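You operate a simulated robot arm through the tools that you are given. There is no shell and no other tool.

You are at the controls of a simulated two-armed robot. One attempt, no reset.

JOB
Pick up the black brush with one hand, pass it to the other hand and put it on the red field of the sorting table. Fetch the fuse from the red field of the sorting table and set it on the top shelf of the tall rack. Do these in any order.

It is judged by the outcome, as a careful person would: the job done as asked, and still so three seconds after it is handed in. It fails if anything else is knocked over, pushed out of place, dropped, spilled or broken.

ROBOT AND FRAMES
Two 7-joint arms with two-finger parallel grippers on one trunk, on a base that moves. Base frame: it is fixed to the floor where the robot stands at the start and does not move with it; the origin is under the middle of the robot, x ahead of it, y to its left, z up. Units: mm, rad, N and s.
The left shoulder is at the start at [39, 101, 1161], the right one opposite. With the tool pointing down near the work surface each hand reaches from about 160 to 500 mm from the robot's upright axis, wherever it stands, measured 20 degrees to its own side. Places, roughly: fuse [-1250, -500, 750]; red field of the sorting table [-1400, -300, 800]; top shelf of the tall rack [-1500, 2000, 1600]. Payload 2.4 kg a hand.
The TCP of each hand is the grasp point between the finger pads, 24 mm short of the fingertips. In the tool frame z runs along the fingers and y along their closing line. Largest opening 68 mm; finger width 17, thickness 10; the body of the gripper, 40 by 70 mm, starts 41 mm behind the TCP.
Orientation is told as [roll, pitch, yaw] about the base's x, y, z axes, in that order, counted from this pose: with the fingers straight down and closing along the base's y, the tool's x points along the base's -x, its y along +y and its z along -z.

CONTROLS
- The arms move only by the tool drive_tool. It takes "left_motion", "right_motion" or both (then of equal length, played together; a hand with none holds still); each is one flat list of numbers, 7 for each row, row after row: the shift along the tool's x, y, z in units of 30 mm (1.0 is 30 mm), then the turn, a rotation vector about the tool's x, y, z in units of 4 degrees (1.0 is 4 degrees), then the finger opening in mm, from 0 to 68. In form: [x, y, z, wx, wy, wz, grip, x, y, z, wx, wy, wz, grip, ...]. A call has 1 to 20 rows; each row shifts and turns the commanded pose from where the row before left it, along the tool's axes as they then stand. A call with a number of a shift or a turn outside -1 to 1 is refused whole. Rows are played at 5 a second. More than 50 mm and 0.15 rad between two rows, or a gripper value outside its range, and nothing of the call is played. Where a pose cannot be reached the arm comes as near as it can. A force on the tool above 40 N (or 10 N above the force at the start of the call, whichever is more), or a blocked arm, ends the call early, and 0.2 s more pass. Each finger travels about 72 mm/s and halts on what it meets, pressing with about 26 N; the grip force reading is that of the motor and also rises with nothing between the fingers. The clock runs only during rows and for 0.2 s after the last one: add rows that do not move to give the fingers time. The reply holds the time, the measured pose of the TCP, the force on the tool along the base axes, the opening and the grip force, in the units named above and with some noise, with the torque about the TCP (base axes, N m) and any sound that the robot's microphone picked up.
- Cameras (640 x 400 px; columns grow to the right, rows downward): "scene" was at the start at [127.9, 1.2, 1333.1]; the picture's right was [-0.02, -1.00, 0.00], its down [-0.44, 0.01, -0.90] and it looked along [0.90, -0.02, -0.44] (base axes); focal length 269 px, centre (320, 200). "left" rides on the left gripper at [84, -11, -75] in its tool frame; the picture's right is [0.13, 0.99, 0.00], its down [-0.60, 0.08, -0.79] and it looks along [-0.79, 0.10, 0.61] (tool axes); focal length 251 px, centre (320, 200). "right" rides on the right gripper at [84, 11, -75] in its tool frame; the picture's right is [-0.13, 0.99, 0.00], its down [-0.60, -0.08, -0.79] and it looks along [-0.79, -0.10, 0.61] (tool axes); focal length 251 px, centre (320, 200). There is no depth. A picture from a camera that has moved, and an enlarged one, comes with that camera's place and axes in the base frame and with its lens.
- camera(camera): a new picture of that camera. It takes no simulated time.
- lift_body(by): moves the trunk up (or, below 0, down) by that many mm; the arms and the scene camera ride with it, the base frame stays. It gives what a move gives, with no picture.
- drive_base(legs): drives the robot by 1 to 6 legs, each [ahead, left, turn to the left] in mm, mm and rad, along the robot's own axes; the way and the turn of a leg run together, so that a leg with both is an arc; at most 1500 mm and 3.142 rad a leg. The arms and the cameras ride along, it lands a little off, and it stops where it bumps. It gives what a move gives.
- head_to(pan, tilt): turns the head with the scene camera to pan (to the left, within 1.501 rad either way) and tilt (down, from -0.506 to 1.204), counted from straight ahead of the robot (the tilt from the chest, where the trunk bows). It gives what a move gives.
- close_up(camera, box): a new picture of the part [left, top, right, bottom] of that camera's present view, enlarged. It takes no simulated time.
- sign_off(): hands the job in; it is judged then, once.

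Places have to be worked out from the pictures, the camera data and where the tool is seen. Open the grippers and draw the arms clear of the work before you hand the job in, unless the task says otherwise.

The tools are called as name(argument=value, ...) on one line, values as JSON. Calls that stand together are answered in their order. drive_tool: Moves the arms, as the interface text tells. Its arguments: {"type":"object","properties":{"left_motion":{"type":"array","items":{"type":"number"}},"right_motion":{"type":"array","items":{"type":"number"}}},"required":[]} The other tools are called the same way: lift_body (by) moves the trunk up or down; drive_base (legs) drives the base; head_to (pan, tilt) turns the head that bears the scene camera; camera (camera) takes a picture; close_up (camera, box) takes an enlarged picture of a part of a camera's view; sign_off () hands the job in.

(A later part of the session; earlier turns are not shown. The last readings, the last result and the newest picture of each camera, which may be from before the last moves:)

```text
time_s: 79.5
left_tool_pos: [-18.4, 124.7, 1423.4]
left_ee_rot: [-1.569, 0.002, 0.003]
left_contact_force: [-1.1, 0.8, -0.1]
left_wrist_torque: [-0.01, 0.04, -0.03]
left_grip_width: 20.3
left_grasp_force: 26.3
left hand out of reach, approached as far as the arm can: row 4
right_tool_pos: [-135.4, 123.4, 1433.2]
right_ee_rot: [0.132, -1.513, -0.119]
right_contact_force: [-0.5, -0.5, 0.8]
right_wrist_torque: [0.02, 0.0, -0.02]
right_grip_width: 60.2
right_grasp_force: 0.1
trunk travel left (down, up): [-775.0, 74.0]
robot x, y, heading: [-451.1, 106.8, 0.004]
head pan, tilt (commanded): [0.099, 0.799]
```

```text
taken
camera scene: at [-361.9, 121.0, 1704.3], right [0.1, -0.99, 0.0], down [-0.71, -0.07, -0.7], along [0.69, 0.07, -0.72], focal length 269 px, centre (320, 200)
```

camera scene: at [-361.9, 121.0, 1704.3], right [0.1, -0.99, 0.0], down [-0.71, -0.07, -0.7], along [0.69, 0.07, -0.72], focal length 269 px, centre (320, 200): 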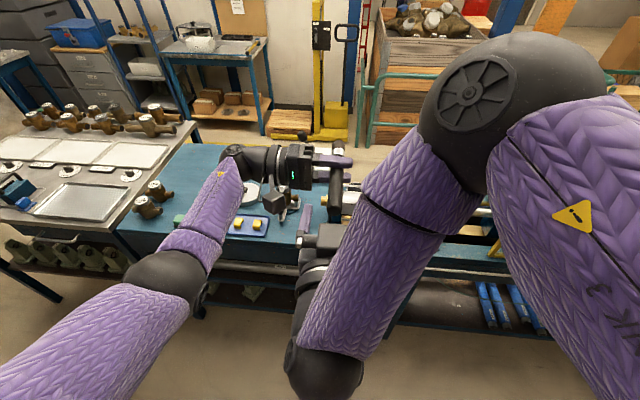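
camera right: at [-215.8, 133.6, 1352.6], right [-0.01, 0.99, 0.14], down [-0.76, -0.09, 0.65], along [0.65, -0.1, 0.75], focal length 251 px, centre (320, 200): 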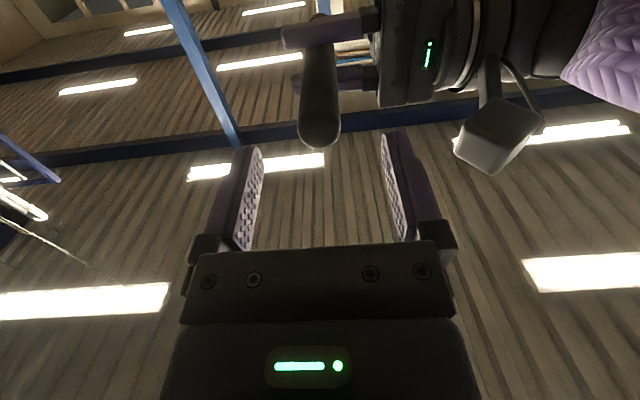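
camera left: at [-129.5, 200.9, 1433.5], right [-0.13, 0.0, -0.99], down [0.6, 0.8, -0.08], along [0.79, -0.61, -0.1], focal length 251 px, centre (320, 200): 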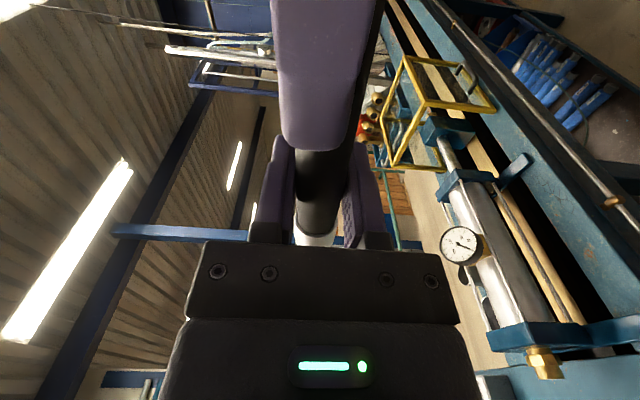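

The handle end is practically clear of the right fingertips. I drop the right hand away downward and then to the right.

drive_tool(right_motion=[0.8, 0, 0, 0, 0, 0, 60, 0.8, 0, 0, 0, 0, 0, 60, 0.8, 0, 0, 0, 0, 0, 60, 0.8, -0.4, 0, 0, 0, 0, 60, 0, -0.8, 0, 0, 0, 0, 60, 0, -0.8, 0, 0, 0, 0, 60, 0, -0.8, 0, 0, 0, 0, 60])

camera(camera="scene")

```text
time_s: 81.2
left_tool_pos: [-18.6, 124.9, 1423.5]
left_ee_rot: [-1.568, 0.001, 0.006]
left_contact_force: [-0.1, -0.2, 0.5]
left_wrist_torque: [0.02, 0.01, 0.01]
left_grip_width: 20.4
left_grasp_force: 26.3
right_tool_pos: [-115.7, 96.1, 1384.7]
right_ee_rot: [0.132, -1.509, -0.12]
right_contact_force: [-0.8, -0.3, -0.1]
right_wrist_torque: [0.0, 0.03, 0.01]
right_grip_width: 59.6
right_grasp_force: 0.0
right hand out of reach, approached as far as the arm can: row 3, 4, 5, 6, 7
trunk travel left (down, up): [-775.0, 74.0]
robot x, y, heading: [-452.9, 109.3, 0.003]
head pan, tilt (commanded): [0.099, 0.799]
```

```text
taken
camera scene: at [-361.6, 120.3, 1704.3], right [0.1, -0.99, 0.0], down [-0.71, -0.07, -0.7], along [0.69, 0.07, -0.72], focal length 269 px, centre (320, 200)
```

scene: 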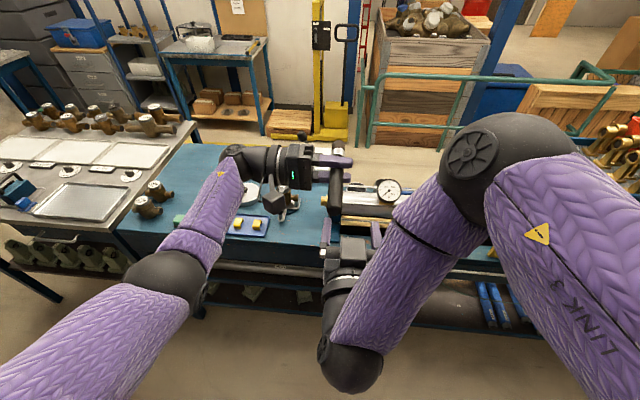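

The right arm is at its limit there, so I'll instead take the left hand (with brush) away to the left, back to its staging spot.

drive_tool(left_motion=[0, 0, -0.6, 0, 0, 0, 5, 0, 0, -0.7, 0, 0, 0, 5, 0.2, 0, -0.7, 0, 0, 0, 5, 0.4, 0, -0.7, 0, 0, 0, 5, 0.5, 0, -0.7, 0, 0, 0, 5, 0.5, 0, -0.7, 0, 0, 0, 5, 0.5, 0, -0.7, 0, 0, 0, 5, 0.5, 0, -0.7, 0, 0, 0, 5, 0, 0, 0, 0, 0, 0, 5])

camera(camera="scene")

camera(camera="left")

```text
time_s: 83.2
left_tool_pos: [-97.1, 288.0, 1424.6]
left_ee_rot: [-1.567, 0.0, 0.004]
left_contact_force: [-0.7, 0.6, 0.1]
left_wrist_torque: [-0.01, 0.0, 0.02]
left_grip_width: 20.2
left_grasp_force: 26.2
right_tool_pos: [-116.0, 96.0, 1383.9]
right_ee_rot: [0.135, -1.507, -0.126]
right_contact_force: [-0.7, -0.3, -0.3]
right_wrist_torque: [-0.03, -0.02, 0.03]
right_grip_width: 59.9
right_grasp_force: 0.0
trunk travel left (down, up): [-775.0, 74.0]
robot x, y, heading: [-455.4, 111.4, 0.004]
head pan, tilt (commanded): [0.099, 0.799]
```

```text
taken
camera scene: at [-361.1, 120.0, 1704.2], right [0.1, -0.99, 0.0], down [-0.71, -0.07, -0.7], along [0.69, 0.07, -0.72], focal length 269 px, centre (320, 200)
```

scene: 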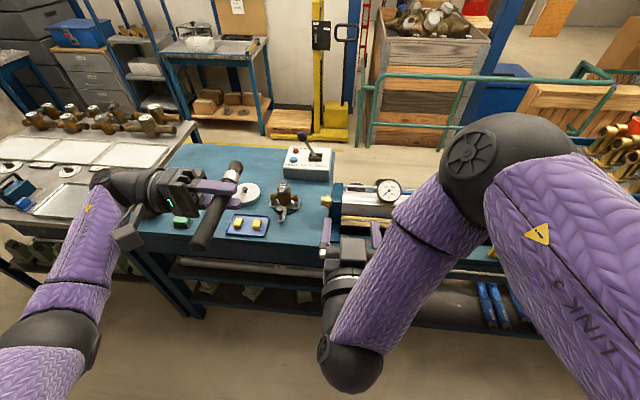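

```text
taken
camera left: at [-181.2, 365.1, 1434.4], right [-0.13, 0.0, -0.99], down [0.6, 0.8, -0.08], along [0.79, -0.61, -0.1], focal length 251 px, centre (320, 200)
```

left: 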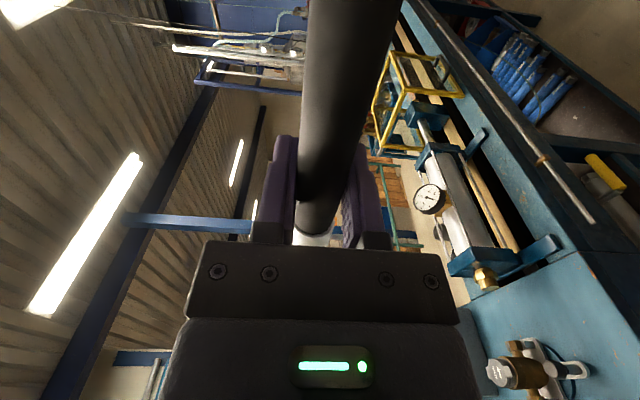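

Handover complete; the left hand holds the brush firmly. I roll the left hand back to tool-down so that the brush stays horizontal beneath it.

drive_tool(left_motion=[0, 0, 0, -1, 0, 0, 5, 0, 0, 0, -1, 0, 0, 5, 0, 0, 0, -1, 0, 0, 5, 0, 0, 0, -1, 0, 0, 5, 0, 0, 0, -1, 0, 0, 5, 0, 0, 0, -1, 0, 0, 5, 0, 0, 0, -1, 0, 0, 5, 0, 0, 0, -1, 0, 0, 5, 0, 0, 0, -1, 0, 0, 5, 0, 0, 0, -1, 0, 0, 5, 0, 0, 0, -1, 0, 0, 5, 0, 0, 0, -1, 0, 0, 5, 0, 0, 0, -1, 0, 0, 5, 0, 0, 0, -1, 0, 0, 5, 0, 0, 0, -1, 0, 0, 5, 0, 0, 0, -1, 0, 0, 5, 0, 0, 0, -1, 0, 0, 5, 0, 0, 0, -1, 0, 0, 5, 0, 0, 0, -1, 0, 0, 5, 0, 0, 0, -1, 0, 0, 5])

drive_tool(left_motion=[0, 0, 0, -1, 0, 0, 5, 0, 0, 0, -1, 0, 0, 5, 0, 0, 0, -0.4, 0, 0, 5, 0, 0, 0, 0, 0, 0, 5])

camera(camera="scene")

camera(camera="left")

```text
time_s: 87.3
left_tool_pos: [-97.5, 289.3, 1424.4]
left_ee_rot: [-0.171, 0.0, 0.003]
left_contact_force: [0.7, -0.2, -0.3]
left_wrist_torque: [-0.01, -0.01, -0.02]
left_grip_width: 20.0
left_grasp_force: 25.7
right_tool_pos: [-116.0, 96.9, 1384.3]
right_ee_rot: [0.137, -1.51, -0.125]
right_contact_force: [0.3, 0.8, -0.1]
right_wrist_torque: [-0.01, 0.03, 0.0]
right_grip_width: 59.8
right_grasp_force: 0.0
trunk travel left (down, up): [-775.0, 74.0]
robot x, y, heading: [-452.3, 108.0, 0.004]
head pan, tilt (commanded): [0.099, 0.799]
```

```text
time_s: 88.3
left_tool_pos: [-97.5, 288.6, 1425.0]
left_ee_rot: [-0.004, 0.002, 0.003]
left_contact_force: [0.7, 0.5, 0.7]
left_wrist_torque: [-0.01, -0.03, 0.0]
left_grip_width: 20.0
left_grasp_force: 26.3
right_tool_pos: [-115.2, 96.6, 1383.7]
right_ee_rot: [0.133, -1.511, -0.119]
right_contact_force: [0.2, -0.4, -1.2]
right_wrist_torque: [0.0, 0.02, 0.0]
right_grip_width: 60.0
right_grasp_force: 0.1
trunk travel left (down, up): [-775.0, 74.0]
robot x, y, heading: [-451.5, 110.8, 0.009]
head pan, tilt (commanded): [0.099, 0.799]
```

```text
taken
camera scene: at [-361.5, 120.5, 1704.3], right [0.1, -0.99, 0.0], down [-0.71, -0.07, -0.7], along [0.69, 0.07, -0.72], focal length 269 px, centre (320, 200)
```

scene: 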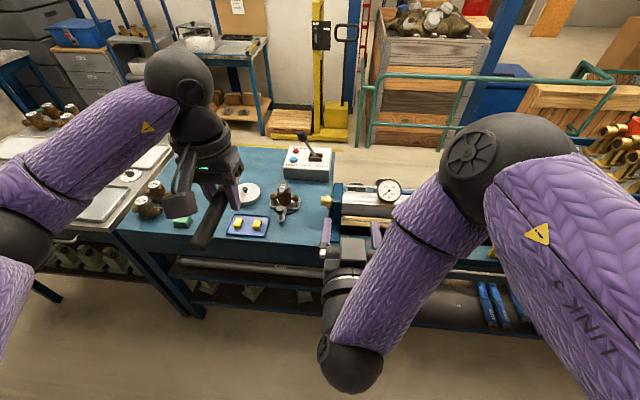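

```text
taken
camera left: at [-181.2, 280.1, 1497.8], right [-0.13, 0.99, 0.0], down [0.6, 0.08, 0.79], along [0.79, 0.1, -0.61], focal length 251 px, centre (320, 200)
```

left: 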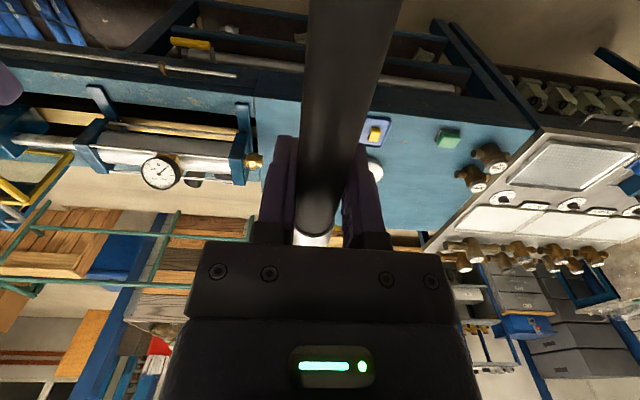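

Left hand is tool-down with the brush horizontal. Now I un-pitch the right hand gradually while moving it to its own side.

drive_tool(right_motion=[0, -0.3, 0, 0, 1, 0, 60, 0, -0.3, 0, 0, 1, 0, 60, 0, -0.3, 0, 0, 1, 0, 60, 0, -0.3, 0, 0, 1, 0, 60, 0, -0.3, 0, 0, 1, 0, 60, 0, -0.3, 0, 0, 1, 0, 60, 0, -0.3, 0, 0, 1, 0, 60, 0, -0.3, 0, 0, 1, 0, 60, 0, -0.3, 0, 0, 1, 0, 60, 0, -0.3, 0, 0, 1, 0, 60, 0, -0.3, 0, 0, 1, 0, 60])

camera(camera="scene")

```text
time_s: 90.8
left_tool_pos: [-97.2, 288.3, 1424.1]
left_ee_rot: [-0.005, 0.0, 0.002]
left_contact_force: [0.2, -0.2, -0.6]
left_wrist_torque: [-0.02, -0.01, 0.01]
left_grip_width: 20.4
left_grasp_force: 26.2
right_tool_pos: [-114.3, -3.6, 1384.7]
right_ee_rot: [0.012, -0.743, 0.007]
right_contact_force: [0.5, -0.7, -0.4]
right_wrist_torque: [0.0, 0.01, 0.01]
right_grip_width: 60.0
right_grasp_force: 0.0
trunk travel left (down, up): [-775.0, 74.0]
robot x, y, heading: [-451.6, 107.7, -0.002]
head pan, tilt (commanded): [0.099, 0.799]
```

```text
taken
camera scene: at [-361.6, 119.9, 1704.3], right [0.1, -0.99, 0.0], down [-0.71, -0.07, -0.7], along [0.69, 0.07, -0.72], focal length 269 px, centre (320, 200)
```

scene: 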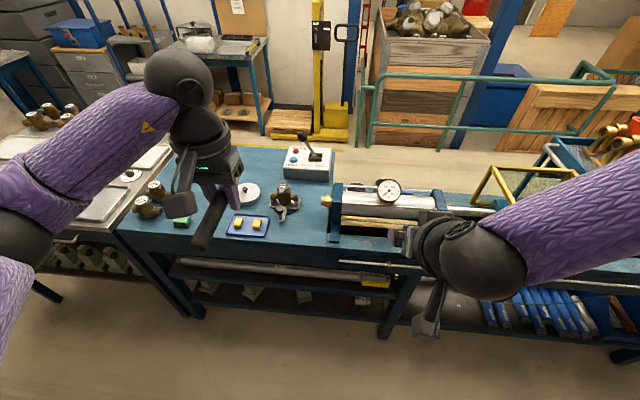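

Good, the right arm unfolded nicely. I finish the un-pitch to tool-down.

drive_tool(right_motion=[0, -0.2, 0, 0, 1, 0, 60, 0, -0.2, 0, 0, 1, 0, 60, 0, -0.2, 0, 0, 1, 0, 60, 0, -0.2, 0, 0, 1, 0, 60, 0, -0.2, 0, 0, 1, 0, 60, 0, -0.2, 0, 0, 1, 0, 60, 0, -0.2, 0, 0, 1, 0, 60, 0, -0.2, 0, 0, 1, 0, 60, 0, -0.2, 0, 0, 1, 0, 60, 0, -0.2, 0, 0, 1, 0, 60, 0, -0.2, 0, 0, 0.64, 0, 60, 0, 0, 0, 0, 0, 0, 60])

camera(camera="scene")

```text
time_s: 93.3
left_tool_pos: [-98.1, 289.1, 1424.4]
left_ee_rot: [-0.001, 0.001, 0.003]
left_contact_force: [-0.6, -0.4, -0.4]
left_wrist_torque: [-0.04, -0.01, 0.0]
left_grip_width: 20.0
left_grasp_force: 26.2
right_tool_pos: [-113.4, -68.0, 1382.7]
right_ee_rot: [0.008, -0.001, 0.014]
right_contact_force: [-0.5, -0.7, 0.6]
right_wrist_torque: [-0.01, 0.0, -0.02]
right_grip_width: 60.3
right_grasp_force: 0.0
trunk travel left (down, up): [-775.0, 74.0]
robot x, y, heading: [-454.1, 109.8, 0.006]
head pan, tilt (commanded): [0.099, 0.799]
```

```text
taken
camera scene: at [-361.5, 120.5, 1704.3], right [0.1, -0.99, 0.0], down [-0.71, -0.07, -0.7], along [0.69, 0.07, -0.72], focal length 269 px, centre (320, 200)
```

scene: 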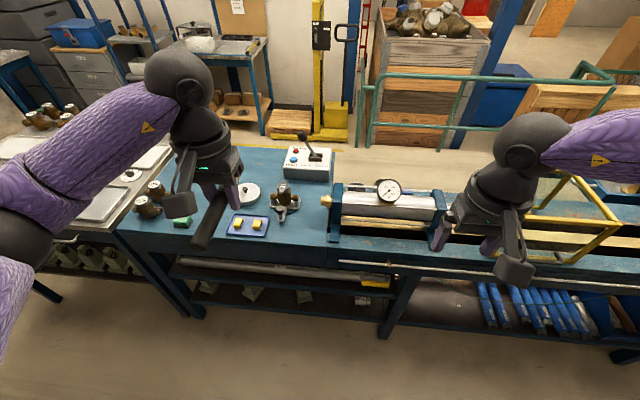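

Both hands are tool-down and clear. I turn the robot around to face the sorting table and look.

drive_base(legs=[[0, 0, 3.135]])

head_to(pan=0.2, tilt=0.7)

camera(camera="scene")

```text
time_s: 101.0
left_tool_pos: [-812.9, -63.0, 1424.8]
left_ee_rot: [-0.004, -0.002, 3.124]
left_contact_force: [-0.1, 0.3, 0.5]
left_wrist_torque: [0.0, -0.01, 0.03]
left_grip_width: 20.1
left_grasp_force: 26.2
right_tool_pos: [-789.4, 293.1, 1383.3]
right_ee_rot: [0.008, -0.002, 3.135]
right_contact_force: [0.6, -1.1, -0.9]
right_wrist_torque: [-0.01, -0.01, 0.04]
right_grip_width: 60.2
right_grasp_force: 0.0
trunk travel left (down, up): [-775.0, 74.0]
robot x, y, heading: [-455.7, 108.3, 3.126]
head pan, tilt (commanded): [0.099, 0.799]
```

```text
time_s: 101.7
left_tool_pos: [-812.6, -64.8, 1424.1]
left_ee_rot: [-0.005, -0.002, 3.125]
left_contact_force: [0.6, 0.4, 0.1]
left_wrist_torque: [0.03, -0.01, 0.0]
left_grip_width: 20.4
left_grasp_force: 25.8
right_tool_pos: [-788.3, 292.7, 1383.0]
right_ee_rot: [0.01, -0.001, 3.135]
right_contact_force: [0.2, 0.5, 0.0]
right_wrist_torque: [-0.03, 0.03, 0.01]
right_grip_width: 59.9
right_grasp_force: 0.0
trunk travel left (down, up): [-775.0, 74.0]
robot x, y, heading: [-453.6, 105.4, 3.126]
head pan, tilt (commanded): [0.201, 0.7]
```

```text
taken
camera scene: at [-546.7, 96.7, 1712.5], right [-0.18, 0.98, 0.0], down [0.63, 0.12, -0.76], along [-0.75, -0.14, -0.64], focal length 269 px, centre (320, 200)
```

scene: 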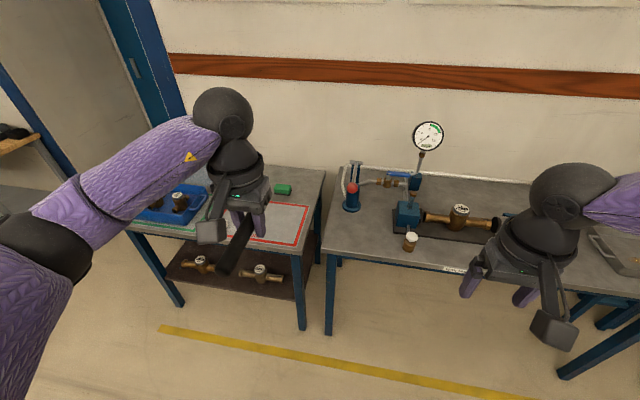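

I shift the robot sideways (to its left) to line up with the red field, keeping distance, and look again.

drive_base(legs=[[0, 360, 0]])

head_to(pan=0.0, tilt=0.65)

camera(camera="scene")

camera(camera="left")

camera(camera="right")

```text
time_s: 104.0
left_tool_pos: [-818.8, -425.3, 1424.1]
left_ee_rot: [-0.004, 0.0, 3.126]
left_contact_force: [0.1, -0.7, 0.2]
left_wrist_torque: [0.09, 0.01, -0.02]
left_grip_width: 20.3
left_grasp_force: 26.4
right_tool_pos: [-794.5, -68.9, 1384.1]
right_ee_rot: [0.008, -0.001, 3.136]
right_contact_force: [0.4, -0.4, 0.2]
right_wrist_torque: [-0.02, 0.03, 0.02]
right_grip_width: 60.2
right_grasp_force: 0.0
trunk travel left (down, up): [-775.0, 74.0]
robot x, y, heading: [-461.8, -253.2, 3.127]
head pan, tilt (commanded): [0.201, 0.7]
```

```text
time_s: 104.8
left_tool_pos: [-818.0, -424.7, 1423.5]
left_ee_rot: [-0.005, 0.001, 3.126]
left_contact_force: [0.5, -0.2, 0.4]
left_wrist_torque: [0.01, 0.02, 0.02]
left_grip_width: 20.4
left_grasp_force: 26.3
right_tool_pos: [-794.5, -67.4, 1383.2]
right_ee_rot: [0.011, 0.0, 3.137]
right_contact_force: [-0.2, -0.2, 0.9]
right_wrist_torque: [-0.03, 0.0, 0.0]
right_grip_width: 59.9
right_grasp_force: 0.0
trunk travel left (down, up): [-775.0, 74.0]
robot x, y, heading: [-461.1, -252.5, 3.126]
head pan, tilt (commanded): [0.0, 0.649]
```

```text
taken
camera scene: at [-555.8, -247.0, 1716.8], right [0.01, 1.0, 0.0], down [0.6, -0.01, -0.8], along [-0.8, 0.01, -0.6], focal length 269 px, centre (320, 200)
```

scene: 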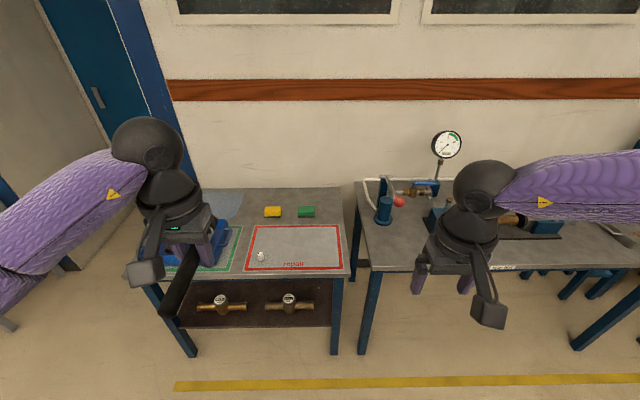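

```text
taken
camera left: at [-733.6, -413.6, 1497.9], right [0.11, -0.99, 0.0], down [-0.6, -0.07, 0.79], along [-0.79, -0.09, -0.61], focal length 251 px, centre (320, 200)
```

left: 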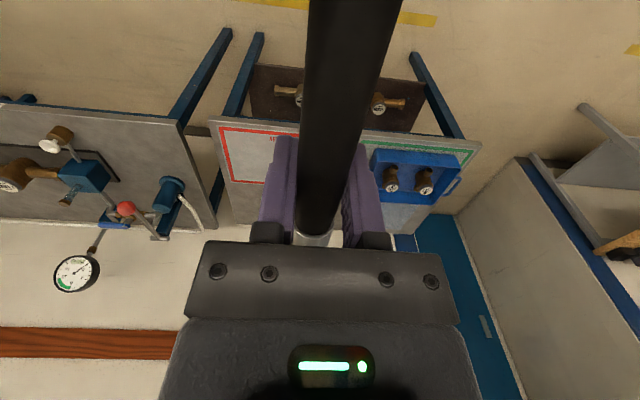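

```text
taken
camera right: at [-711.1, -78.9, 1457.8], right [-0.13, -0.99, 0.01], down [-0.6, 0.09, 0.79], along [-0.79, 0.1, -0.61], focal length 251 px, centre (320, 200)
```

right: 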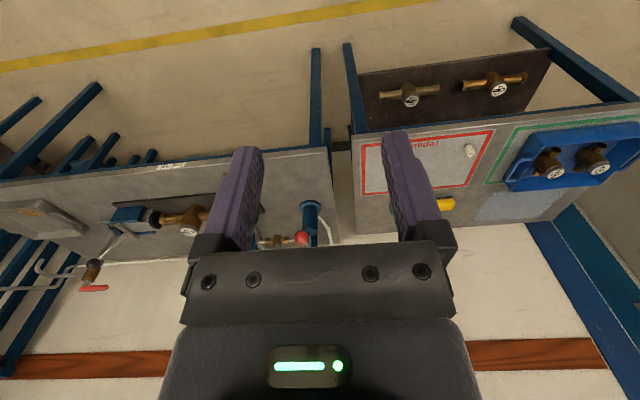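

Red field estimated at x∈[−1550,−1280], y∈[−550,−141], z≈810, fuse near [−1322,−490]. The brush sits 24 mm above the left fingertips, which would mean a small drop on release, so I'll first regrip it nearer the fingertips with help of the right hand: bring both hands toward the center front.

drive_tool(left_motion=[0, -0.78, 0, 0, 0, 0, 5, 0, -0.78, 0, 0, 0, 0, 5, 0, -0.78, 0, 0, 0, 0, 5, 0, -0.78, 0, 0, 0, 0, 5, 0, -0.78, 0, 0, 0, 0, 5, 0, -0.78, 0, 0, 0, 0, 5, 0, 0, 0, 0, 0, 0, 5], right_motion=[0.17, 0.2, -0.23, 0, 0, 0, 68, 0.17, 0.2, -0.23, 0, 0, 0, 68, 0.17, 0.2, -0.23, 0, 0, 0, 68, 0.17, 0.2, -0.23, 0, 0, 0, 68, 0.17, 0.2, -0.23, 0, 0, 0, 68, 0.17, 0.2, -0.23, 0, 0, 0, 68, 0, 0, 0, 0, 0, 0, 68])

drive_tool(right_motion=[0, 0, 0, -1, 0, 0, 68, 0, 0, 0, -1, 0, 0, 68, 0, 0, 0, -1, 0, 0, 68, 0, 0, 0, -1, 0, 0, 68, 0, 0, 0, -1, 0, 0, 68, 0, 0, 0, -1, 0, 0, 68, 0, 0, 0, -1, 0, 0, 68, 0, 0, 0, -1, 0, 0, 68, 0, 0, 0, -1, 0, 0, 68, 0, 0, 0, -1, 0, 0, 68])

camera(camera="scene")

```text
time_s: 106.4
left_tool_pos: [-815.6, -285.2, 1424.7]
left_ee_rot: [-0.003, 0.0, 3.126]
left_contact_force: [0.0, -0.2, 0.4]
left_wrist_torque: [0.01, 0.0, -0.01]
left_grip_width: 20.4
left_grasp_force: 26.6
right_tool_pos: [-764.0, -104.8, 1424.7]
right_ee_rot: [0.01, 0.0, 3.136]
right_contact_force: [-0.5, -0.4, 0.4]
right_wrist_torque: [0.05, -0.03, 0.02]
right_grip_width: 67.7
right_grasp_force: 0.1
trunk travel left (down, up): [-775.0, 74.0]
robot x, y, heading: [-457.2, -252.0, 3.126]
head pan, tilt (commanded): [0.0, 0.649]
```

```text
time_s: 108.6
left_tool_pos: [-816.0, -284.3, 1426.4]
left_ee_rot: [-0.003, -0.001, 3.125]
left_contact_force: [0.0, -0.2, 0.3]
left_wrist_torque: [-0.02, 0.01, 0.0]
left_grip_width: 20.4
left_grasp_force: 26.0
right_tool_pos: [-764.6, -104.4, 1425.1]
right_ee_rot: [0.708, -0.005, 3.136]
right_contact_force: [-0.2, 0.3, -0.2]
right_wrist_torque: [0.02, 0.01, 0.01]
right_grip_width: 68.0
right_grasp_force: 0.1
trunk travel left (down, up): [-775.0, 74.0]
robot x, y, heading: [-457.6, -252.4, 3.123]
head pan, tilt (commanded): [0.0, 0.649]
```

```text
taken
camera scene: at [-555.7, -246.8, 1716.8], right [0.02, 1.0, 0.0], down [0.6, -0.01, -0.8], along [-0.8, 0.01, -0.6], focal length 269 px, centre (320, 200)
```

scene: 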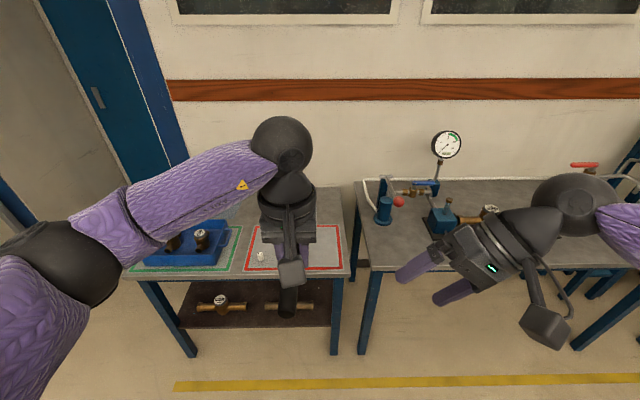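

Going as planned. I complete the right hand's roll so its fingers point left.

drive_tool(right_motion=[0, 0, 0, -1, 0, 0, 68, 0, 0, 0, -1, 0, 0, 68, 0, 0, 0, -1, 0, 0, 68, 0, 0, 0, -1, 0, 0, 68, 0, 0, 0, -1, 0, 0, 68, 0, 0, 0, -1, 0, 0, 68, 0, 0, 0, -1, 0, 0, 68, 0, 0, 0, -1, 0, 0, 68, 0, 0, 0, -1, 0, 0, 68, 0, 0, 0, -1, 0, 0, 68, 0, 0, 0, -1, 0, 0, 68, 0, 0, 0, -1, 0, 0, 68, 0, 0, 0, -0.35, 0, 0, 68, 0, 0, 0, 0, 0, 0, 68])

camera(camera="scene")

camera(camera="right")

```text
time_s: 111.6
left_tool_pos: [-816.7, -284.0, 1424.9]
left_ee_rot: [-0.003, 0.001, 3.126]
left_contact_force: [-0.3, 0.9, -0.3]
left_wrist_torque: [0.0, -0.01, -0.01]
left_grip_width: 20.2
left_grasp_force: 26.3
right_tool_pos: [-764.5, -104.8, 1424.6]
right_ee_rot: [1.57, -0.002, 3.135]
right_contact_force: [-0.2, 0.4, -0.7]
right_wrist_torque: [0.0, -0.02, 0.01]
right_grip_width: 67.8
right_grasp_force: 0.1
trunk travel left (down, up): [-775.0, 74.0]
robot x, y, heading: [-457.9, -253.2, 3.125]
head pan, tilt (commanded): [0.0, 0.649]
```

```text
taken
camera scene: at [-555.8, -247.0, 1716.9], right [0.02, 1.0, 0.0], down [0.6, -0.01, -0.8], along [-0.8, 0.01, -0.6], focal length 269 px, centre (320, 200)
```

scene: 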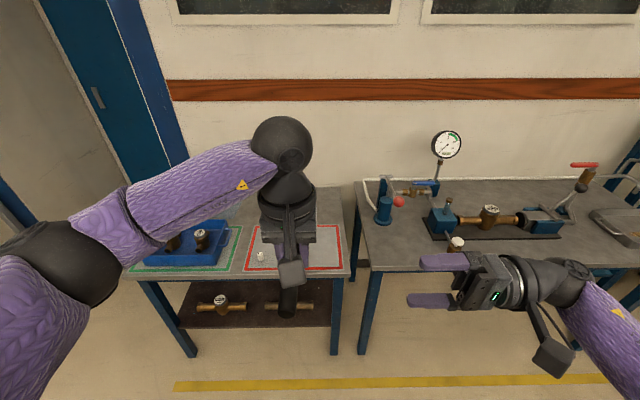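

```text
taken
camera right: at [-680.1, -29.4, 1435.0], right [-0.13, 0.0, 0.99], down [-0.6, 0.8, -0.08], along [-0.79, -0.6, -0.1], focal length 251 px, centre (320, 200)
```

right: 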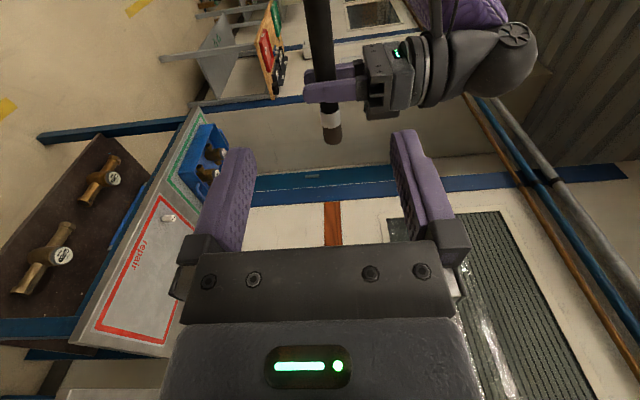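

The rod (z≈1423) lines up with the right hand. I advance the right hand toward the handle between the left hand and the handle end, stopping a little short to check.

drive_tool(right_motion=[0, -0.05, 0.7, 0, 0, 0, 68, 0, 0, 0.7, 0, 0, 0, 68, 0, 0, 0.7, 0, 0, 0, 68, 0, 0, 0.7, 0, 0, 0, 68, 0, 0, 0.7, 0, 0, 0, 68, 0, 0, 0.7, 0, 0, 0, 68, 0, 0, 0.5, 0, 0, 0, 68, 0, 0, 0, 0, 0, 0, 68])

camera(camera="scene")

camera(camera="right")

camera(camera="left")

```text
time_s: 113.4
left_tool_pos: [-815.8, -285.3, 1424.5]
left_ee_rot: [-0.005, 0.001, 3.126]
left_contact_force: [-0.1, -0.9, -0.2]
left_wrist_torque: [-0.03, 0.02, -0.01]
left_grip_width: 20.1
left_grasp_force: 25.7
right_tool_pos: [-764.7, -246.2, 1424.1]
right_ee_rot: [1.57, -0.002, 3.137]
right_contact_force: [-0.6, -0.1, -0.1]
right_wrist_torque: [-0.02, -0.03, -0.02]
right_grip_width: 68.2
right_grasp_force: 0.0
trunk travel left (down, up): [-775.0, 74.0]
robot x, y, heading: [-457.8, -250.3, 3.12]
head pan, tilt (commanded): [0.0, 0.649]
```

```text
taken
camera scene: at [-555.8, -246.9, 1716.8], right [0.02, 1.0, 0.0], down [0.6, -0.01, -0.8], along [-0.8, 0.01, -0.6], focal length 269 px, centre (320, 200)
```

scene: 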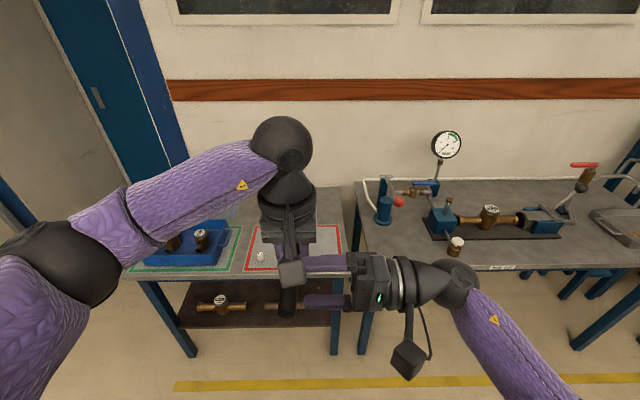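

```text
taken
camera right: at [-680.8, -170.7, 1434.3], right [-0.13, 0.0, 0.99], down [-0.6, 0.8, -0.08], along [-0.79, -0.6, -0.1], focal length 251 px, centre (320, 200)
```

right: 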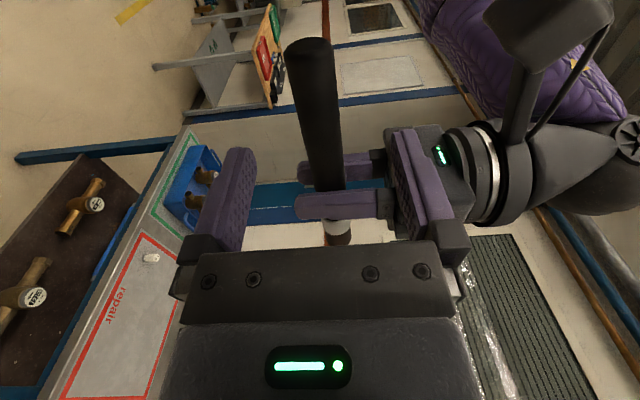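

```text
taken
camera left: at [-731.0, -273.5, 1498.7], right [0.11, -0.99, 0.0], down [-0.6, -0.07, 0.79], along [-0.79, -0.09, -0.61], focal length 251 px, centre (320, 200)
```

left: 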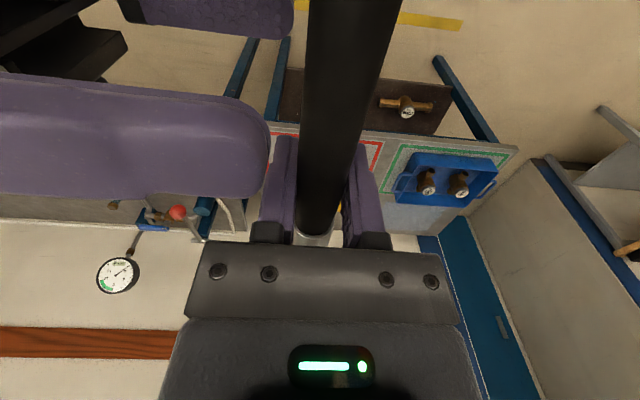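

The right fingers straddle the rod above and below. I advance the last 38 mm and then close the right gripper.

drive_tool(right_motion=[0, 0, 0.43, 0, 0, 0, 68, 0, 0, 0.43, 0, 0, 0, 68, 0, 0, 0.42, 0, 0, 0, 68, 0, 0, 0, 0, 0, 0, 68, 0, 0, 0, 0, 0, 0, 45, 0, 0, 0, 0, 0, 0, 25, 0, 0, 0, 0, 0, 0, 5, 0, 0, 0, 0, 0, 0, 5, 0, 0, 0, 0, 0, 0, 5])

camera(camera="right")

camera(camera="left")

```text
time_s: 115.4
left_tool_pos: [-815.2, -285.6, 1424.0]
left_ee_rot: [-0.004, 0.0, 3.127]
left_contact_force: [-2.0, 3.1, -7.3]
left_wrist_torque: [0.02, -0.05, 0.21]
left_grip_width: 20.4
left_grasp_force: 26.0
right_tool_pos: [-765.9, -283.5, 1424.6]
right_ee_rot: [1.569, -0.002, 3.137]
right_contact_force: [1.3, -2.4, 7.7]
right_wrist_torque: [-0.02, 0.45, -0.1]
right_grip_width: 20.5
right_grasp_force: 26.5
trunk travel left (down, up): [-775.0, 74.0]
robot x, y, heading: [-459.6, -251.9, 3.123]
head pan, tilt (commanded): [0.0, 0.649]
```

```text
taken
camera right: at [-681.0, -209.0, 1434.1], right [-0.13, 0.0, 0.99], down [-0.6, 0.8, -0.08], along [-0.79, -0.6, -0.1], focal length 251 px, centre (320, 200)
```

right: 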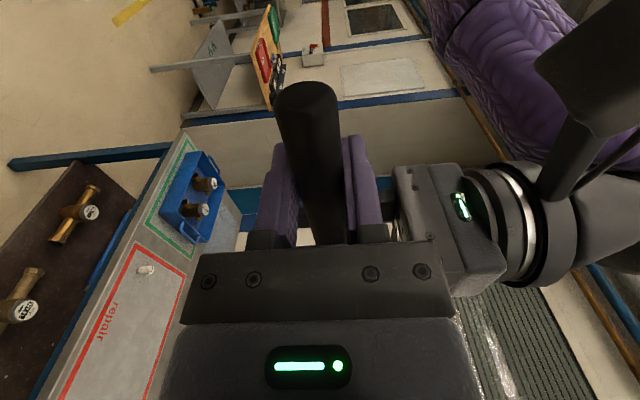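

```text
taken
camera left: at [-731.0, -273.7, 1498.5], right [0.11, -0.99, 0.0], down [-0.61, -0.07, 0.79], along [-0.79, -0.09, -0.61], focal length 251 px, centre (320, 200)
```

left: 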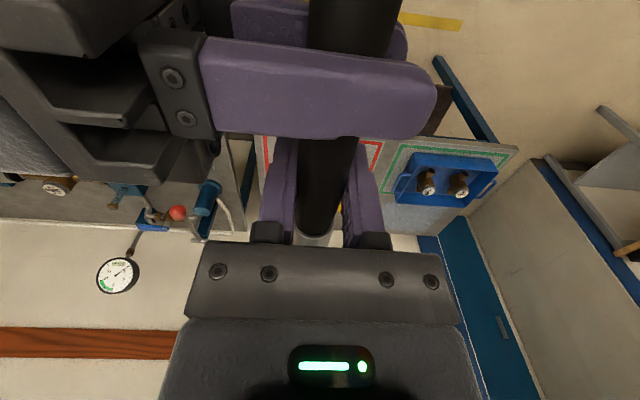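

Both hands hold. I open the left fingers, raise the left hand 13 mm, so the rod will sit closer to its fingertips; the right keeps holding.

drive_tool(left_motion=[0, 0, 0, 0, 0, 0, 30, 0, 0, 0, 0, 0, 0, 40, 0, 0, 0, 0, 0, 0, 40, 0, 0, -0.22, 0, 0, 0, 40, 0, 0, -0.22, 0, 0, 0, 40, 0, 0, 0, 0, 0, 0, 40], right_motion=[0, 0, 0, 0, 0, 0, 5, 0, 0, 0, 0, 0, 0, 5, 0, 0, 0, 0, 0, 0, 5, 0, 0, 0, 0, 0, 0, 5, 0, 0, 0, 0, 0, 0, 5, 0, 0, 0, 0, 0, 0, 5])

camera(camera="right")

camera(camera="left")

```text
time_s: 116.8
left_tool_pos: [-815.3, -285.0, 1437.9]
left_ee_rot: [-0.002, 0.0, 3.125]
left_contact_force: [-0.3, 0.2, 1.1]
left_wrist_torque: [0.02, -0.01, 0.04]
left_grip_width: 40.2
left_grasp_force: 0.0
right_tool_pos: [-764.3, -284.4, 1424.2]
right_ee_rot: [1.567, -0.003, 3.136]
right_contact_force: [-0.8, 0.2, 0.5]
right_wrist_torque: [0.01, -0.05, 0.02]
right_grip_width: 20.4
right_grasp_force: 26.0
trunk travel left (down, up): [-775.0, 74.0]
robot x, y, heading: [-459.5, -252.7, 3.131]
head pan, tilt (commanded): [0.0, 0.649]
```

```text
taken
camera right: at [-681.1, -209.0, 1433.9], right [-0.13, 0.0, 0.99], down [-0.6, 0.8, -0.08], along [-0.79, -0.6, -0.1], focal length 251 px, centre (320, 200)
```

right: 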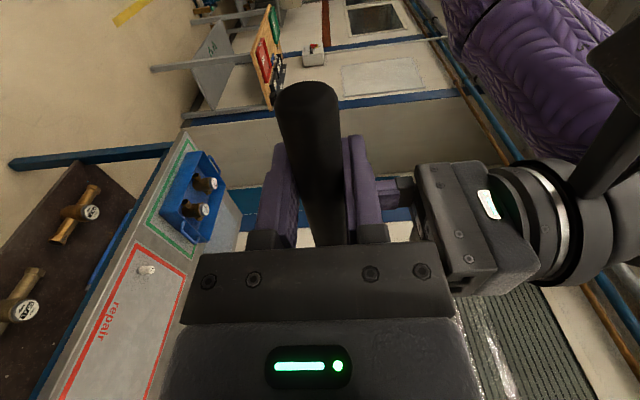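

```text
taken
camera left: at [-730.8, -273.6, 1511.7], right [0.11, -0.99, 0.0], down [-0.6, -0.07, 0.79], along [-0.79, -0.09, -0.61], focal length 251 px, centre (320, 200)
```

left: 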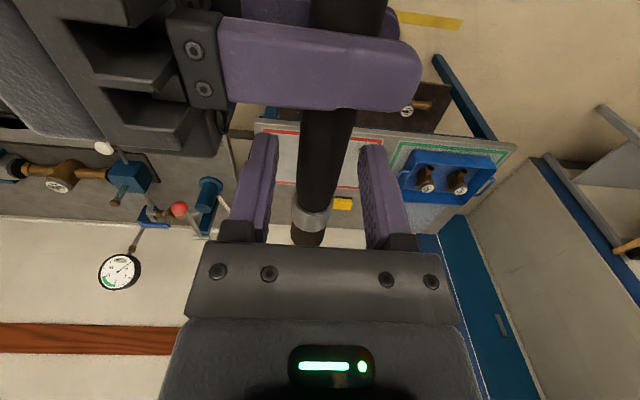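

The rod sits centered between the left fingers, now nearer the tips. Closing the left gripper.

drive_tool(left_motion=[0, 0, 0, 0, 0, 0, 25, 0, 0, 0, 0, 0, 0, 10, 0, 0, 0, 0, 0, 0, 5, 0, 0, 0, 0, 0, 0, 5, 0, 0, 0, 0, 0, 0, 5], right_motion=[0, 0, 0, 0, 0, 0, 5, 0, 0, 0, 0, 0, 0, 5, 0, 0, 0, 0, 0, 0, 5, 0, 0, 0, 0, 0, 0, 5, 0, 0, 0, 0, 0, 0, 5])

camera(camera="left")

```text
time_s: 118.0
left_tool_pos: [-814.9, -285.1, 1436.2]
left_ee_rot: [-0.003, 0.0, 3.127]
left_contact_force: [-0.3, -0.8, 0.2]
left_wrist_torque: [-0.04, -0.11, -0.2]
left_grip_width: 20.2
left_grasp_force: 25.6
right_tool_pos: [-766.4, -283.8, 1423.1]
right_ee_rot: [1.57, -0.003, 3.136]
right_contact_force: [0.6, 1.2, -1.0]
right_wrist_torque: [0.02, 0.13, 0.11]
right_grip_width: 20.2
right_grasp_force: 26.3
trunk travel left (down, up): [-775.0, 74.0]
robot x, y, heading: [-454.8, -252.2, 3.122]
head pan, tilt (commanded): [0.0, 0.649]
```

```text
taken
camera left: at [-730.8, -273.6, 1511.6], right [0.11, -0.99, 0.0], down [-0.6, -0.07, 0.79], along [-0.79, -0.09, -0.61], focal length 251 px, centre (320, 200)
```

left: 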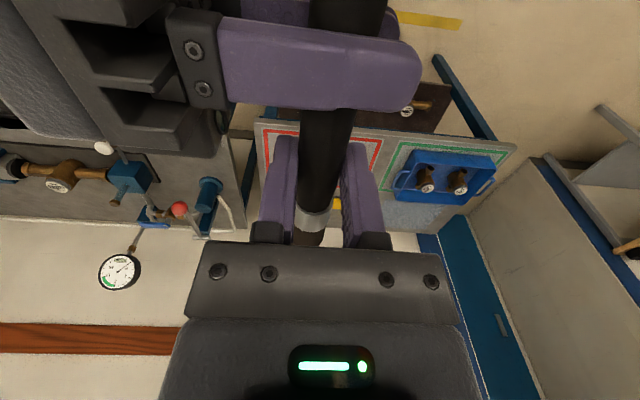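

The left has the rod again (20.2 mm, 25.6 N). Now I open the right hand and withdraw it straight back to its side.

drive_tool(right_motion=[0, 0, 0, 0, 0, 0, 35, 0, 0, 0, 0, 0, 0, 60, 0, 0, 0, 0, 0, 0, 68, 0, 0, 0, 0, 0, 0, 68, 0, 0, -0.4, 0, 0, 0, 68, 0, 0, -0.5, 0, 0, 0, 68, 0, 0, -0.7, 0, 0, 0, 68, 0, 0, -0.8, 0, 0, 0, 68, 0, 0, -0.8, 0, 0, 0, 68, 0, 0, -0.8, 0, 0, 0, 68, 0, 0, -0.8, 0, 0, 0, 68, 0, 0, -0.8, 0, 0, 0, 68], left_motion=[0, 0, 0, 0, 0, 0, 5, 0, 0, 0, 0, 0, 0, 5, 0, 0, 0, 0, 0, 0, 5, 0, 0, 0, 0, 0, 0, 5, 0, 0, 0, 0, 0, 0, 5, 0, 0, 0, 0, 0, 0, 5, 0, 0, 0, 0, 0, 0, 5, 0, 0, 0, 0, 0, 0, 5, 0, 0, 0, 0, 0, 0, 5, 0, 0, 0, 0, 0, 0, 5, 0, 0, 0, 0, 0, 0, 5, 0, 0, 0, 0, 0, 0, 5])

camera(camera="right")

camera(camera="left")

```text
time_s: 120.6
left_tool_pos: [-815.2, -283.7, 1437.9]
left_ee_rot: [-0.004, 0.0, 3.127]
left_contact_force: [-0.1, 0.2, 0.0]
left_wrist_torque: [0.0, -0.02, -0.02]
left_grip_width: 20.2
left_grasp_force: 26.1
right_tool_pos: [-764.9, -114.7, 1423.3]
right_ee_rot: [1.569, -0.001, 3.136]
right_contact_force: [0.1, -0.2, -0.1]
right_wrist_torque: [-0.02, -0.03, 0.02]
right_grip_width: 67.8
right_grasp_force: 0.1
trunk travel left (down, up): [-775.0, 74.0]
robot x, y, heading: [-460.0, -253.8, 3.127]
head pan, tilt (commanded): [0.0, 0.649]
```

```text
taken
camera right: at [-680.5, -39.9, 1434.0], right [-0.13, 0.0, 0.99], down [-0.6, 0.8, -0.08], along [-0.79, -0.61, -0.1], focal length 251 px, centre (320, 200)
```

right: 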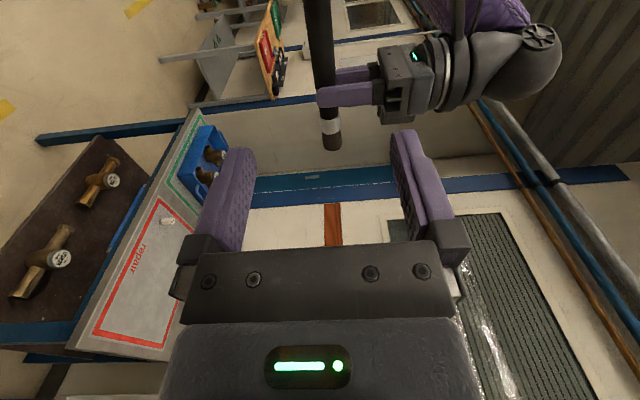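

```text
taken
camera left: at [-730.8, -273.0, 1511.6], right [0.11, -0.99, 0.0], down [-0.6, -0.07, 0.79], along [-0.79, -0.09, -0.61], focal length 251 px, centre (320, 200)
```

left: 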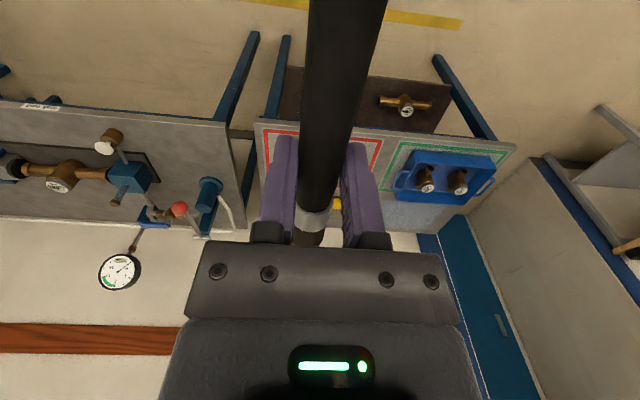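

Regrip done: the rod is close to the left fingertips. I roll the right hand back to tool-down.

drive_tool(right_motion=[0, 0, 0, 1, 0, 0, 68, 0, 0, 0, 1, 0, 0, 68, 0, 0, 0, 1, 0, 0, 68, 0, 0, 0, 1, 0, 0, 68, 0, 0, 0, 1, 0, 0, 68, 0, 0, 0, 1, 0, 0, 68, 0, 0, 0, 1, 0, 0, 68, 0, 0, 0, 1, 0, 0, 68, 0, 0, 0, 1, 0, 0, 68, 0, 0, 0, 1, 0, 0, 68, 0, 0, 0, 1, 0, 0, 68, 0, 0, 0, 1, 0, 0, 68, 0, 0, 0, 1, 0, 0, 68, 0, 0, 0, 1, 0, 0, 68, 0, 0, 0, 1, 0, 0, 68, 0, 0, 0, 1, 0, 0, 68, 0, 0, 0, 1, 0, 0, 68, 0, 0, 0, 1, 0, 0, 68, 0, 0, 0, 1, 0, 0, 68, 0, 0, 0, 1, 0, 0, 68])

drive_tool(right_motion=[0, -0.5, -0.5, 1, 0, 0, 68, 0, -0.5, -0.5, 1, 0, 0, 68, 0, -0.5, -0.5, 0.48, 0, 0, 68, 0, 0, 0, 0, 0, 0, 68])

camera(camera="scene")

```text
time_s: 124.8
left_tool_pos: [-815.7, -285.7, 1437.0]
left_ee_rot: [-0.003, 0.001, 3.126]
left_contact_force: [0.0, -1.2, -0.2]
left_wrist_torque: [-0.03, 0.01, 0.0]
left_grip_width: 20.2
left_grasp_force: 26.0
right_tool_pos: [-764.8, -114.8, 1423.7]
right_ee_rot: [0.171, -0.004, 3.135]
right_contact_force: [0.1, -0.7, 0.7]
right_wrist_torque: [-0.01, -0.05, 0.01]
right_grip_width: 67.9
right_grasp_force: 0.1
trunk travel left (down, up): [-775.0, 74.0]
robot x, y, heading: [-461.1, -252.3, 3.125]
head pan, tilt (commanded): [0.0, 0.649]
```

```text
time_s: 125.8
left_tool_pos: [-815.3, -285.8, 1437.7]
left_ee_rot: [-0.004, 0.0, 3.127]
left_contact_force: [0.2, 1.2, 0.5]
left_wrist_torque: [-0.01, 0.02, -0.01]
left_grip_width: 20.2
left_grasp_force: 25.3
right_tool_pos: [-763.8, -65.9, 1463.8]
right_ee_rot: [-0.002, -0.001, 3.136]
right_contact_force: [0.0, -0.3, 0.2]
right_wrist_torque: [0.0, 0.02, 0.02]
right_grip_width: 68.3
right_grasp_force: 0.1
trunk travel left (down, up): [-775.0, 74.0]
robot x, y, heading: [-456.9, -253.5, 3.124]
head pan, tilt (commanded): [0.0, 0.649]
```

```text
taken
camera scene: at [-556.1, -247.3, 1716.8], right [0.02, 1.0, 0.0], down [0.6, -0.01, -0.8], along [-0.8, 0.01, -0.6], focal length 269 px, centre (320, 200)
```

scene: 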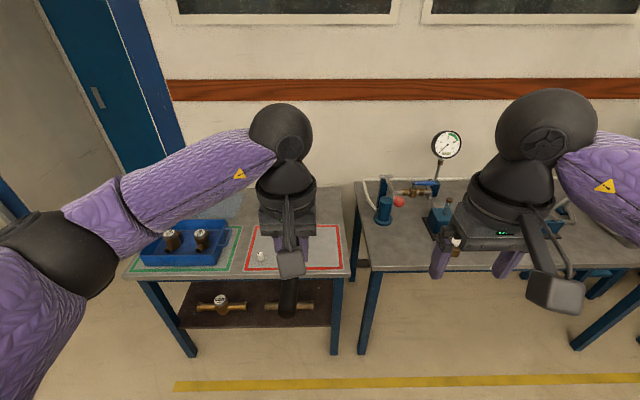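

Both hands tool-down. The left hand is already laterally at y≈−285, inside the field span and well clear of the fuse, so I just drive forward 560 mm with the trunk still high.

drive_base(legs=[[400, 0, 0]])

head_to(pan=0.0, tilt=0.85)

camera(camera="scene")

camera(camera="right")

```text
time_s: 128.3
left_tool_pos: [-1218.6, -277.4, 1438.7]
left_ee_rot: [-0.003, 0.0, 3.125]
left_contact_force: [0.0, -0.1, 0.0]
left_wrist_torque: [0.03, 0.0, -0.04]
left_grip_width: 20.4
left_grasp_force: 25.9
right_tool_pos: [-1167.3, -58.6, 1463.2]
right_ee_rot: [-0.001, -0.002, 3.133]
right_contact_force: [0.3, -0.7, 1.8]
right_wrist_torque: [0.0, -0.01, -0.01]
right_grip_width: 67.9
right_grasp_force: 0.0
trunk travel left (down, up): [-775.0, 74.0]
robot x, y, heading: [-860.1, -242.1, 3.124]
head pan, tilt (commanded): [0.0, 0.649]
```

```text
time_s: 129.0
left_tool_pos: [-1219.1, -277.8, 1438.3]
left_ee_rot: [-0.002, 0.0, 3.123]
left_contact_force: [0.0, 0.7, -1.1]
left_wrist_torque: [0.02, 0.01, 0.01]
left_grip_width: 20.3
left_grasp_force: 25.7
right_tool_pos: [-1165.8, -58.6, 1463.6]
right_ee_rot: [0.002, -0.002, 3.132]
right_contact_force: [0.6, -0.4, -0.3]
right_wrist_torque: [-0.03, 0.05, 0.0]
right_grip_width: 68.0
right_grasp_force: 0.0
trunk travel left (down, up): [-775.0, 74.0]
robot x, y, heading: [-861.1, -242.2, 3.127]
head pan, tilt (commanded): [0.0, 0.85]
```

```text
taken
camera scene: at [-950.4, -240.3, 1700.3], right [0.02, 1.0, 0.0], down [0.75, -0.01, -0.66], along [-0.66, 0.01, -0.75], focal length 269 px, centre (320, 200)
```

scene: 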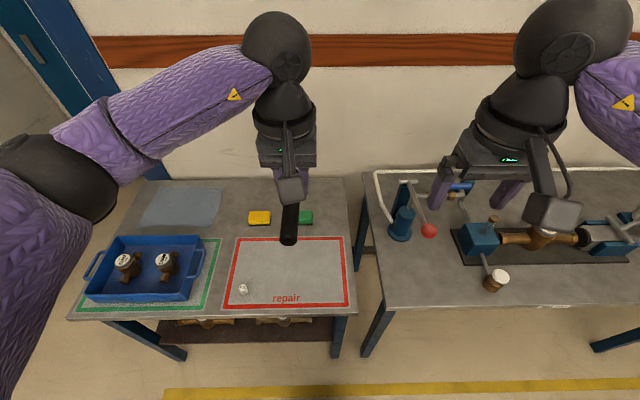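

```text
taken
camera right: at [-1082.4, -70.5, 1537.9], right [-0.14, -0.99, 0.0], down [-0.6, 0.08, 0.79], along [-0.79, 0.11, -0.61], focal length 251 px, centre (320, 200)
```

right: 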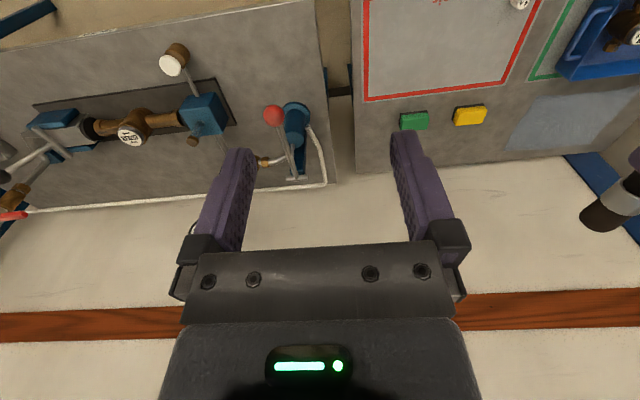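

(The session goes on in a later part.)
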